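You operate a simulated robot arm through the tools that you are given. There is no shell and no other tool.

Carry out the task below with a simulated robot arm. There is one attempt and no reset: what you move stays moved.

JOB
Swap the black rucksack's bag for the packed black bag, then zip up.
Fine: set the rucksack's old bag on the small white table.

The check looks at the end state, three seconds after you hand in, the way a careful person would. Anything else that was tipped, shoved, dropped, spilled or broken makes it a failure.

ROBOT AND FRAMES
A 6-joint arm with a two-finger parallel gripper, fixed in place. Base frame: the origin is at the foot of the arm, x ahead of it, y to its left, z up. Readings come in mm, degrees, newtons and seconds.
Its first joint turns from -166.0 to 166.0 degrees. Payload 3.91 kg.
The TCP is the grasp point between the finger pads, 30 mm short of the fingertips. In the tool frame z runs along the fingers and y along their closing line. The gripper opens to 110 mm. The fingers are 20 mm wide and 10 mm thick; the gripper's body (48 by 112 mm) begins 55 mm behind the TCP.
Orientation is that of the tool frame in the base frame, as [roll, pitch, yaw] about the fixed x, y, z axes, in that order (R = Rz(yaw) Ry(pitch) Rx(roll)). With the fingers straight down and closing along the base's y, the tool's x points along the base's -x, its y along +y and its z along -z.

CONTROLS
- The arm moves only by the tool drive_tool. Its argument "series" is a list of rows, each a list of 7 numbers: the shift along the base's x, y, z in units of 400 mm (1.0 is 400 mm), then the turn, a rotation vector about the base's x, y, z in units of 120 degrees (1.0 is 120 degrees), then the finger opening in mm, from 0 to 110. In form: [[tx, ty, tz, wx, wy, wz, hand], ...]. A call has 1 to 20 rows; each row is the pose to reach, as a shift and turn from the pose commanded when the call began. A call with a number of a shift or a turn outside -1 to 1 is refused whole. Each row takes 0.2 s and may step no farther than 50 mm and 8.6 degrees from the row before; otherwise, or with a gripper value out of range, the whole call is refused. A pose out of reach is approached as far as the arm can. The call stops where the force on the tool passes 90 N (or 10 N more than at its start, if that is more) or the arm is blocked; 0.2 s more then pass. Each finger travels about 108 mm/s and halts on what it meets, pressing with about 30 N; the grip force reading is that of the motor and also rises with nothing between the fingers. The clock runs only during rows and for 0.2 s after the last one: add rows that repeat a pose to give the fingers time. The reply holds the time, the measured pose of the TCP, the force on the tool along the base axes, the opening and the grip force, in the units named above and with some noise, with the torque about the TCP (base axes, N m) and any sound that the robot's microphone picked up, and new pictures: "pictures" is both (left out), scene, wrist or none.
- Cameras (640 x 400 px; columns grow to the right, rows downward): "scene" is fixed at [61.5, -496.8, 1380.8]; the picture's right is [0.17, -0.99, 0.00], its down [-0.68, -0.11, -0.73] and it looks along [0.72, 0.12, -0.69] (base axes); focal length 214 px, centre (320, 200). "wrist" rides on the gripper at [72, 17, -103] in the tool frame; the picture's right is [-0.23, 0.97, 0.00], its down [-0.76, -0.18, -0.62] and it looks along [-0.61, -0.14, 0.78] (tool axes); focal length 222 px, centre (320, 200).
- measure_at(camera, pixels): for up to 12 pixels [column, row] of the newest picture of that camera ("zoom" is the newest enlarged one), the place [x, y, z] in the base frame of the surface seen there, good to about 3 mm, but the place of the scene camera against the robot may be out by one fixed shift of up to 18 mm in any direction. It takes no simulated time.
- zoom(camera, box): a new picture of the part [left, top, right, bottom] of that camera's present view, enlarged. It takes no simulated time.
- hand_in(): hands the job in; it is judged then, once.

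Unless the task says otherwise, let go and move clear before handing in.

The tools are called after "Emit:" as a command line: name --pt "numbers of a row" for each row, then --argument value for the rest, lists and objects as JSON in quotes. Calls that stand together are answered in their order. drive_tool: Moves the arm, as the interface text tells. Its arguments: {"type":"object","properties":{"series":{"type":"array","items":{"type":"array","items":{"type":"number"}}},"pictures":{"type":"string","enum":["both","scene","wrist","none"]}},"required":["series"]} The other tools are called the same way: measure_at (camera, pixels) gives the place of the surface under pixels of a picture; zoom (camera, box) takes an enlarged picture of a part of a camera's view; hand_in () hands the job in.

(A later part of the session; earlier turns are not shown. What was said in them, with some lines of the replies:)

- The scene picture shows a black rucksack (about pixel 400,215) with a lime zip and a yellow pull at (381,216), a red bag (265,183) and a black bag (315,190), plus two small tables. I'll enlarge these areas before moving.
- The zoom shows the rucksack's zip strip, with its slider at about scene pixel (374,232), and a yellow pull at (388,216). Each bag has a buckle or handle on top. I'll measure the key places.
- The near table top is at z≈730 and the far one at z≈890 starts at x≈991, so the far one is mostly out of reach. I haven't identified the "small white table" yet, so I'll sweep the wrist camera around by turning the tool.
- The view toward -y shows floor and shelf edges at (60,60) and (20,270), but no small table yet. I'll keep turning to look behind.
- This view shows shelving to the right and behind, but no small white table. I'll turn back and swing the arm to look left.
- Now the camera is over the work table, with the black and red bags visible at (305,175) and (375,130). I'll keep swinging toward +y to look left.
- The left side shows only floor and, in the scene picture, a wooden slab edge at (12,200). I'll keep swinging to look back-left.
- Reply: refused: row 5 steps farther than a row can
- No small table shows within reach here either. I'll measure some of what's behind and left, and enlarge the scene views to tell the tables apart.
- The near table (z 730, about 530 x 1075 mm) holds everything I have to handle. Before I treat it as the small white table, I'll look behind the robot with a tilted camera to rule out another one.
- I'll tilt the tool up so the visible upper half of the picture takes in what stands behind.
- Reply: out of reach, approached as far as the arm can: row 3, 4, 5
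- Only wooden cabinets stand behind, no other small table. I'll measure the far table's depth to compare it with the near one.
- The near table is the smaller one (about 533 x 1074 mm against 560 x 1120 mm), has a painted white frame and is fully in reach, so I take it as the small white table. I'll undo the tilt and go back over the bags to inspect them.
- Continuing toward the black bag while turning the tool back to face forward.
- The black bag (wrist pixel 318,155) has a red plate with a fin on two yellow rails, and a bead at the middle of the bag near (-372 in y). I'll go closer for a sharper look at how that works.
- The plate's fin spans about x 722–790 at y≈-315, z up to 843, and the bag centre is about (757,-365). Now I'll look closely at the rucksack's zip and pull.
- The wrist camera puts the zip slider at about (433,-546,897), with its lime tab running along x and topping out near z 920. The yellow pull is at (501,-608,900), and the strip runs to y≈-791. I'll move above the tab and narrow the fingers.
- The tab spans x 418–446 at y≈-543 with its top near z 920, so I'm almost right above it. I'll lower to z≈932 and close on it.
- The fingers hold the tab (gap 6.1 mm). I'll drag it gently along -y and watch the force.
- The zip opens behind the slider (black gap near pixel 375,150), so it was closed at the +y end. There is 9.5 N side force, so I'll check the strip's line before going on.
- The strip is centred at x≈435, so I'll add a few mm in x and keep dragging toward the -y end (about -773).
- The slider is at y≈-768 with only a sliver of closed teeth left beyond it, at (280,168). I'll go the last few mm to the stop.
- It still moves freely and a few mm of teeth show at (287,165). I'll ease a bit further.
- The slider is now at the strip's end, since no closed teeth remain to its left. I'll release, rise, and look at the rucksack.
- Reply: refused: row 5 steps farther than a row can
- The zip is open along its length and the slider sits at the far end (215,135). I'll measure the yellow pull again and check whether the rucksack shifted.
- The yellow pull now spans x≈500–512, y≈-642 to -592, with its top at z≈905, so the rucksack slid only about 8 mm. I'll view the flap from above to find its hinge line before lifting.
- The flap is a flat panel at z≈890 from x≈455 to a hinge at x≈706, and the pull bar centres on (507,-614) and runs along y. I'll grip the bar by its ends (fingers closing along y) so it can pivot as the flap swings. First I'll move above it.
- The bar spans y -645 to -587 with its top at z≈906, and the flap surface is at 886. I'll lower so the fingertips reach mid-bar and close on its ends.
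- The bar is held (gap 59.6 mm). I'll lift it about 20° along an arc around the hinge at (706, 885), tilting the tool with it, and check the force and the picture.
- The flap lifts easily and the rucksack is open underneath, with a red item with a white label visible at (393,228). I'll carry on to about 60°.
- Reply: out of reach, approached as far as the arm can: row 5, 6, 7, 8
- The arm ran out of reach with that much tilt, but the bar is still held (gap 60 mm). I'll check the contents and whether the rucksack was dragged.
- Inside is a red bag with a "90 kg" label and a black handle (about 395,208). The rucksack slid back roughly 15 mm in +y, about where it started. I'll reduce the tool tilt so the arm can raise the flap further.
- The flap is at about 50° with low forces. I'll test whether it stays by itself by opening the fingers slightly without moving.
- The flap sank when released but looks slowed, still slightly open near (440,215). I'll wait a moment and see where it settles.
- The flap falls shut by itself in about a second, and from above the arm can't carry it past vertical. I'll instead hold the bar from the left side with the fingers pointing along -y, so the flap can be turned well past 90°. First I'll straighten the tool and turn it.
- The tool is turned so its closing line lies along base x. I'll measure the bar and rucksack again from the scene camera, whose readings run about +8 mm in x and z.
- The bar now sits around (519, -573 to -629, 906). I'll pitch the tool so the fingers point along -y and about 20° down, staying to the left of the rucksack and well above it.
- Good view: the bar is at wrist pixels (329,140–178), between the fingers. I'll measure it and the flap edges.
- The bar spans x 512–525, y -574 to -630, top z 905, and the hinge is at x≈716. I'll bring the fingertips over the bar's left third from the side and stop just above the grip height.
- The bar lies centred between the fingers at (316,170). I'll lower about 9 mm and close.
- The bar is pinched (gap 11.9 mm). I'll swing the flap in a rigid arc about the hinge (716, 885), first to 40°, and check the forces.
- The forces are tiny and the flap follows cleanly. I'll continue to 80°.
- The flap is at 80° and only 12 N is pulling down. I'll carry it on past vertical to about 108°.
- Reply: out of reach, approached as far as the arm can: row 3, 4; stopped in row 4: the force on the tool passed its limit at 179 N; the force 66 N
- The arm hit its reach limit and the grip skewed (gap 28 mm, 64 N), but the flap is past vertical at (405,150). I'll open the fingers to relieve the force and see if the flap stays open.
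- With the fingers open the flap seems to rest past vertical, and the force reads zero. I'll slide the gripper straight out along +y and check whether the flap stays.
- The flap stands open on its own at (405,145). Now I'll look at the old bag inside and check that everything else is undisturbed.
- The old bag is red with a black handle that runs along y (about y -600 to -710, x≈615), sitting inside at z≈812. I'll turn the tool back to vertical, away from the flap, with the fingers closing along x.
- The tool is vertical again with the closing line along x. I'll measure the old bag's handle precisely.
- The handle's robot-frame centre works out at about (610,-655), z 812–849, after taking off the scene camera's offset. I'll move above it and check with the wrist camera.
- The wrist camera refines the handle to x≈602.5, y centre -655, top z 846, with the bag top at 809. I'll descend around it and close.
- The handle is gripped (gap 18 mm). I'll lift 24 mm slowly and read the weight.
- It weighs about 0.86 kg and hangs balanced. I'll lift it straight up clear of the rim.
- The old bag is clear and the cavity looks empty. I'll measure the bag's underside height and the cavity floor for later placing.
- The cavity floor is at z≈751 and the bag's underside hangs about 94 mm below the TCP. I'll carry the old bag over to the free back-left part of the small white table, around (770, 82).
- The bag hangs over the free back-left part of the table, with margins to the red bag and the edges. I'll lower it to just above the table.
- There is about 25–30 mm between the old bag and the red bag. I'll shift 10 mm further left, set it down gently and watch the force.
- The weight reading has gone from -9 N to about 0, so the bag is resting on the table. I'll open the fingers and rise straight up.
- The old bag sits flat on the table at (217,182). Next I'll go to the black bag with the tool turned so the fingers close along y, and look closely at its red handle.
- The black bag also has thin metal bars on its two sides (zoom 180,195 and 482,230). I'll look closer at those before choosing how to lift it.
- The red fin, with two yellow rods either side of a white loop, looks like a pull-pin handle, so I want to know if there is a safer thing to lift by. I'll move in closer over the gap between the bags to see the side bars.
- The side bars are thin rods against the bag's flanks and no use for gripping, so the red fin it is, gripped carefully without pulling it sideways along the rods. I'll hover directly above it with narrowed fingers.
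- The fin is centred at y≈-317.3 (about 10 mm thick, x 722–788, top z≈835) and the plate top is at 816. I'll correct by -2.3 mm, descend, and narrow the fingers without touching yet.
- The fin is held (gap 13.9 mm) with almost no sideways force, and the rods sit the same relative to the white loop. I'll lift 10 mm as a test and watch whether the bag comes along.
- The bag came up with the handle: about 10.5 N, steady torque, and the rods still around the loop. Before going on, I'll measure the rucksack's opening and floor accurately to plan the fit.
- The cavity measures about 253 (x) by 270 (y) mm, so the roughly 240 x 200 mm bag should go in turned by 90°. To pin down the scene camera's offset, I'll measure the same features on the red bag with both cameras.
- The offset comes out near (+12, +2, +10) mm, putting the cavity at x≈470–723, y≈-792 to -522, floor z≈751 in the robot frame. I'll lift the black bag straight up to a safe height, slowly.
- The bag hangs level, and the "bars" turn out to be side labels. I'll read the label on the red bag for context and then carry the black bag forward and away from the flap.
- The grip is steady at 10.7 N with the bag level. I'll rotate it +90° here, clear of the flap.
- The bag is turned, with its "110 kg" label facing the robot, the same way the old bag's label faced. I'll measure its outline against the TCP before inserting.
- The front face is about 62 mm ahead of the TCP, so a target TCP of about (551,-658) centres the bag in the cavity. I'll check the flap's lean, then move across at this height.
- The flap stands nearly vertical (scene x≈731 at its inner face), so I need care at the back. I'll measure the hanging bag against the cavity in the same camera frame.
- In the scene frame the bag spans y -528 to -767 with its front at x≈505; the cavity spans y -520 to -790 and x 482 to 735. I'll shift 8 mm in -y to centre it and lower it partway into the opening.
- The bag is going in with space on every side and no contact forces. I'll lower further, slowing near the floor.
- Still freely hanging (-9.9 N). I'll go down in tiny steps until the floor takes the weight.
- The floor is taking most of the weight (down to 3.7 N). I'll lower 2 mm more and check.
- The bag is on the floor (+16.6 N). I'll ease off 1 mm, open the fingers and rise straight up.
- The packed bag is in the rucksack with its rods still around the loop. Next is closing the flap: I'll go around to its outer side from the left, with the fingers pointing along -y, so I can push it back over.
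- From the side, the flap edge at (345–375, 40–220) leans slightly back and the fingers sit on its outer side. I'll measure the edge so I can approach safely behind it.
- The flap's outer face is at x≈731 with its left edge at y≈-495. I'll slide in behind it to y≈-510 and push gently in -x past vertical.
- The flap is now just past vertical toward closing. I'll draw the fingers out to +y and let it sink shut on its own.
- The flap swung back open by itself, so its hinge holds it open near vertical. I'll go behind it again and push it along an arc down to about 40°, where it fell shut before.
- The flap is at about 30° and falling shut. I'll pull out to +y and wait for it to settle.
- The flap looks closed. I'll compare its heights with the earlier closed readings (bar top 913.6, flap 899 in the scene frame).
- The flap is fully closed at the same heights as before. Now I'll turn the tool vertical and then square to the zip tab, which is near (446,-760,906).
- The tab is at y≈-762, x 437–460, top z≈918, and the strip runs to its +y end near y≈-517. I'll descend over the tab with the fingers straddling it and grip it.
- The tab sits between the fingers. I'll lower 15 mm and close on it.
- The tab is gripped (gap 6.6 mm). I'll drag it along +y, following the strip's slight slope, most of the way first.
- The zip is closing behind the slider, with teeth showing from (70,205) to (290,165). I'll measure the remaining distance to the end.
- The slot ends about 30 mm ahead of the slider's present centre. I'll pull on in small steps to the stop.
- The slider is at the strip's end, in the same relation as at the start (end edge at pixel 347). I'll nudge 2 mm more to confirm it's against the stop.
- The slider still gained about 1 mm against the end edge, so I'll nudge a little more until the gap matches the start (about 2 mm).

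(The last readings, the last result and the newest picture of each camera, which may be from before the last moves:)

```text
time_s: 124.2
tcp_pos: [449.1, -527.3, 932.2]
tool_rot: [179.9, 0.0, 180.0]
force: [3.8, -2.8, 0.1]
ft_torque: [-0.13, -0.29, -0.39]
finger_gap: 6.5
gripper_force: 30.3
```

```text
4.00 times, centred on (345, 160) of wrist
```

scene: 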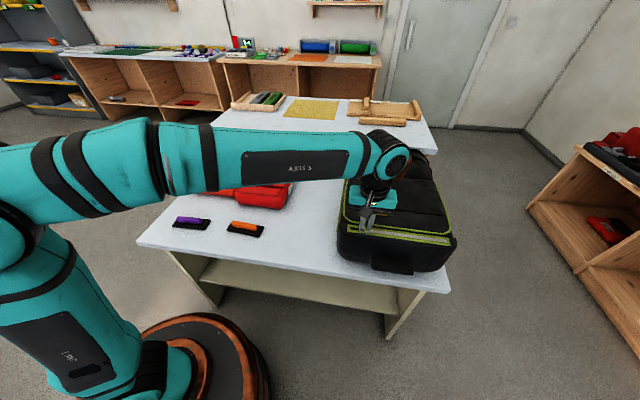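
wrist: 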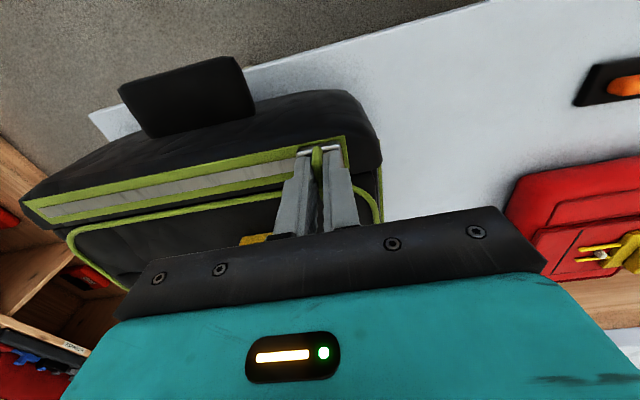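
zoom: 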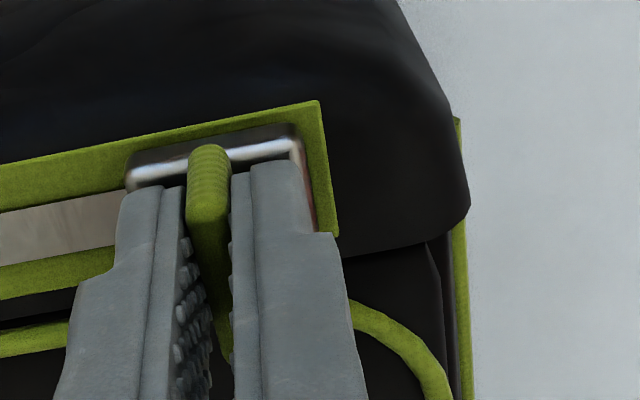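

The slider no longer moves relative to the strip, so it's at its stop and fully zipped. I'll let go and rise clear.

Emit:
drive_tool --pt "0 0 0 0 0 0 20" --pt "0 0 0 0 0 0 36" --pt "0 0 0.06 0 0 0 40" --pt "0 0 0.16 0 0 0 40" --pt "0 0 0.28 0 0 0 40" --pt "0 0 0.4 0 0 0 40" --pt "-0.05 0.1 0.42 0 0 0 40" --pt "-0.1 0.2 0.44 0 0 0 40" --pt "-0.15 0.3 0.46 0 0 0 40" --pt "-0.2 0.4 0.48 0 0 0 40" --pictures "both"

Emit:
zoom --camera "scene" --box '[330, 130, 475, 290]'

Emit:
zoom --camera "scene" --box '[130, 80, 450, 280]'

```text
time_s: 126.4
tcp_pos: [367.6, -368.6, 1121.3]
tool_rot: [179.6, -0.1, 180.0]
force: [0.6, -0.6, -0.2]
ft_torque: [0.05, 0.05, 0.02]
finger_gap: 40.0
gripper_force: 0.0
```

scene: 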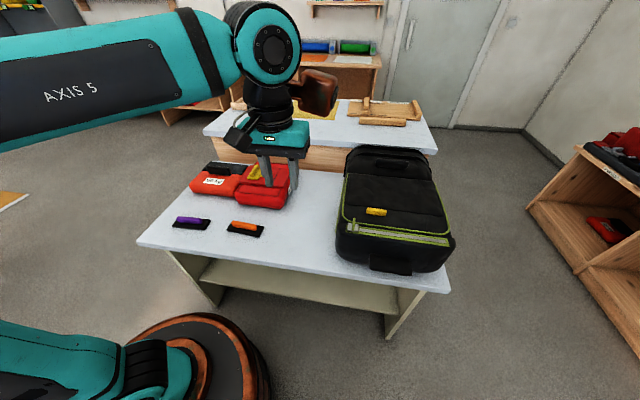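
wrist: 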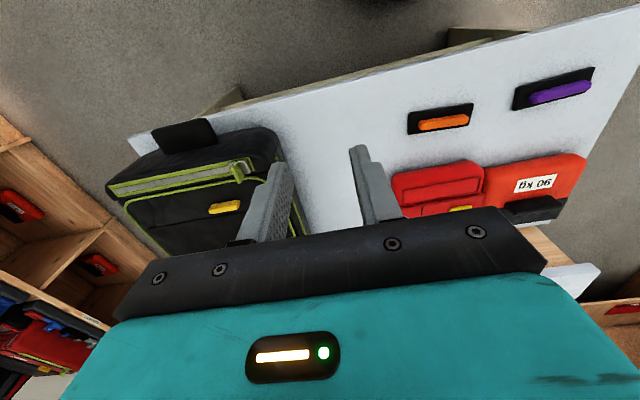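

```text
2.50 times, centred on (402, 210) of scene
```

zoom: 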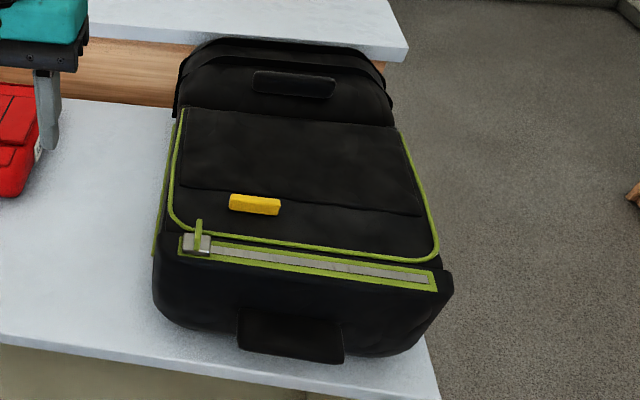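

```text
2.00 times, centred on (290, 180) of scene
```

zoom: 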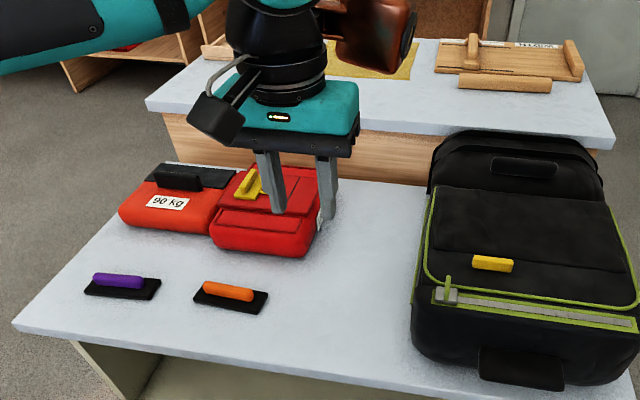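

Everything looks right: the zip is closed with the slider at its original end, and the old "90 kg" bag is on the small white table. I'll check the spacing between the old bag and the red bag and that nothing else moved.

Emit:
zoom --camera "wrist" --box '[370, 60, 640, 240]'

Emit:
measure_at --camera "wrist" --pixels '[[484, 172], [488, 172], [482, 185], [492, 180], [395, 180], [580, 160], [440, 123], [560, 92], [395, 195], [480, 165], [495, 165]]'

Emit:
measure_at --camera "scene" --pixels '[[244, 227], [191, 221], [240, 190], [285, 200], [192, 185], [375, 108], [310, 108], [255, 100]]'

```text
2.22 times, centred on (505, 150) of wrist
```

zoom: 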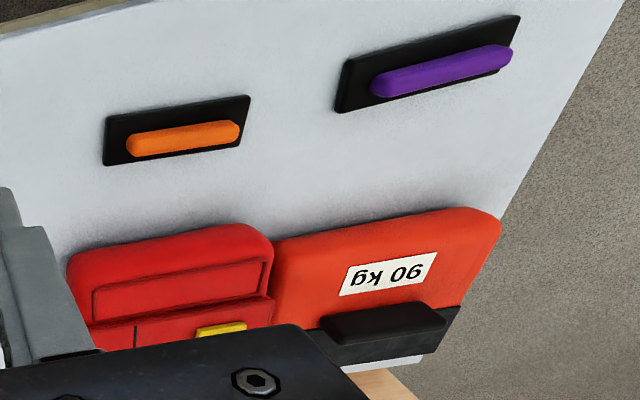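

```text
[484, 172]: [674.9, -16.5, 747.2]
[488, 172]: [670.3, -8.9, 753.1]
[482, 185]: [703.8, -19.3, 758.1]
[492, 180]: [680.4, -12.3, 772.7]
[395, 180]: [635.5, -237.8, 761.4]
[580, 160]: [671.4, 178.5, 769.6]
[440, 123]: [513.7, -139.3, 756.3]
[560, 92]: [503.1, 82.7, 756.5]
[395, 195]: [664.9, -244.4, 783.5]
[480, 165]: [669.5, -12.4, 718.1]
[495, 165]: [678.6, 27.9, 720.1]
```

```text
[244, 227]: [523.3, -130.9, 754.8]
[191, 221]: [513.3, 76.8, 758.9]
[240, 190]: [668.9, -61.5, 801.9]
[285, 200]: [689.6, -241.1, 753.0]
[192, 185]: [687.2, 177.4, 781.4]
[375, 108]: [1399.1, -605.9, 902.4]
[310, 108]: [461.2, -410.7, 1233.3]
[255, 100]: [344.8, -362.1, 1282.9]
```

The readings match the start for the red bag, orange and purple items (within about 1 mm). The old bag sits about 30 mm from the red bag, and the rucksack is zipped with the packed black bag inside. The arm is clear, so I'm handing in.

Emit:
hand_in

```text
The job is handed in.
```

The swap is done and handed in. The packed black bag ("110 kg" label) is inside the black rucksack with its flap closed. The zip is shut, with the slider at the end where it started.

- **Old bag:** the old red bag ("90 kg" label) lies flat at the back left of the near white table, about 30 mm from the other red bag. Nothing was labelled "small white table". I took the near table to be it because it is slightly smaller than the far one and the only one fully in reach.
- **Black bag:** I lifted it by its red handle, which looks like a pull-pin. The yellow rods were still around the white loop once the bag was in place.
- **Rucksack:** it ended up about 10–20 mm from where it began, from working the zip and flap.
- **Force spike:** while I was opening the flap, the arm reached its limit and the force briefly hit 179 N. The flap still opened and closed normally afterwards.
- **Other items:** the red bag and the orange and purple items measured the same as at the start, to within about 2 mm.
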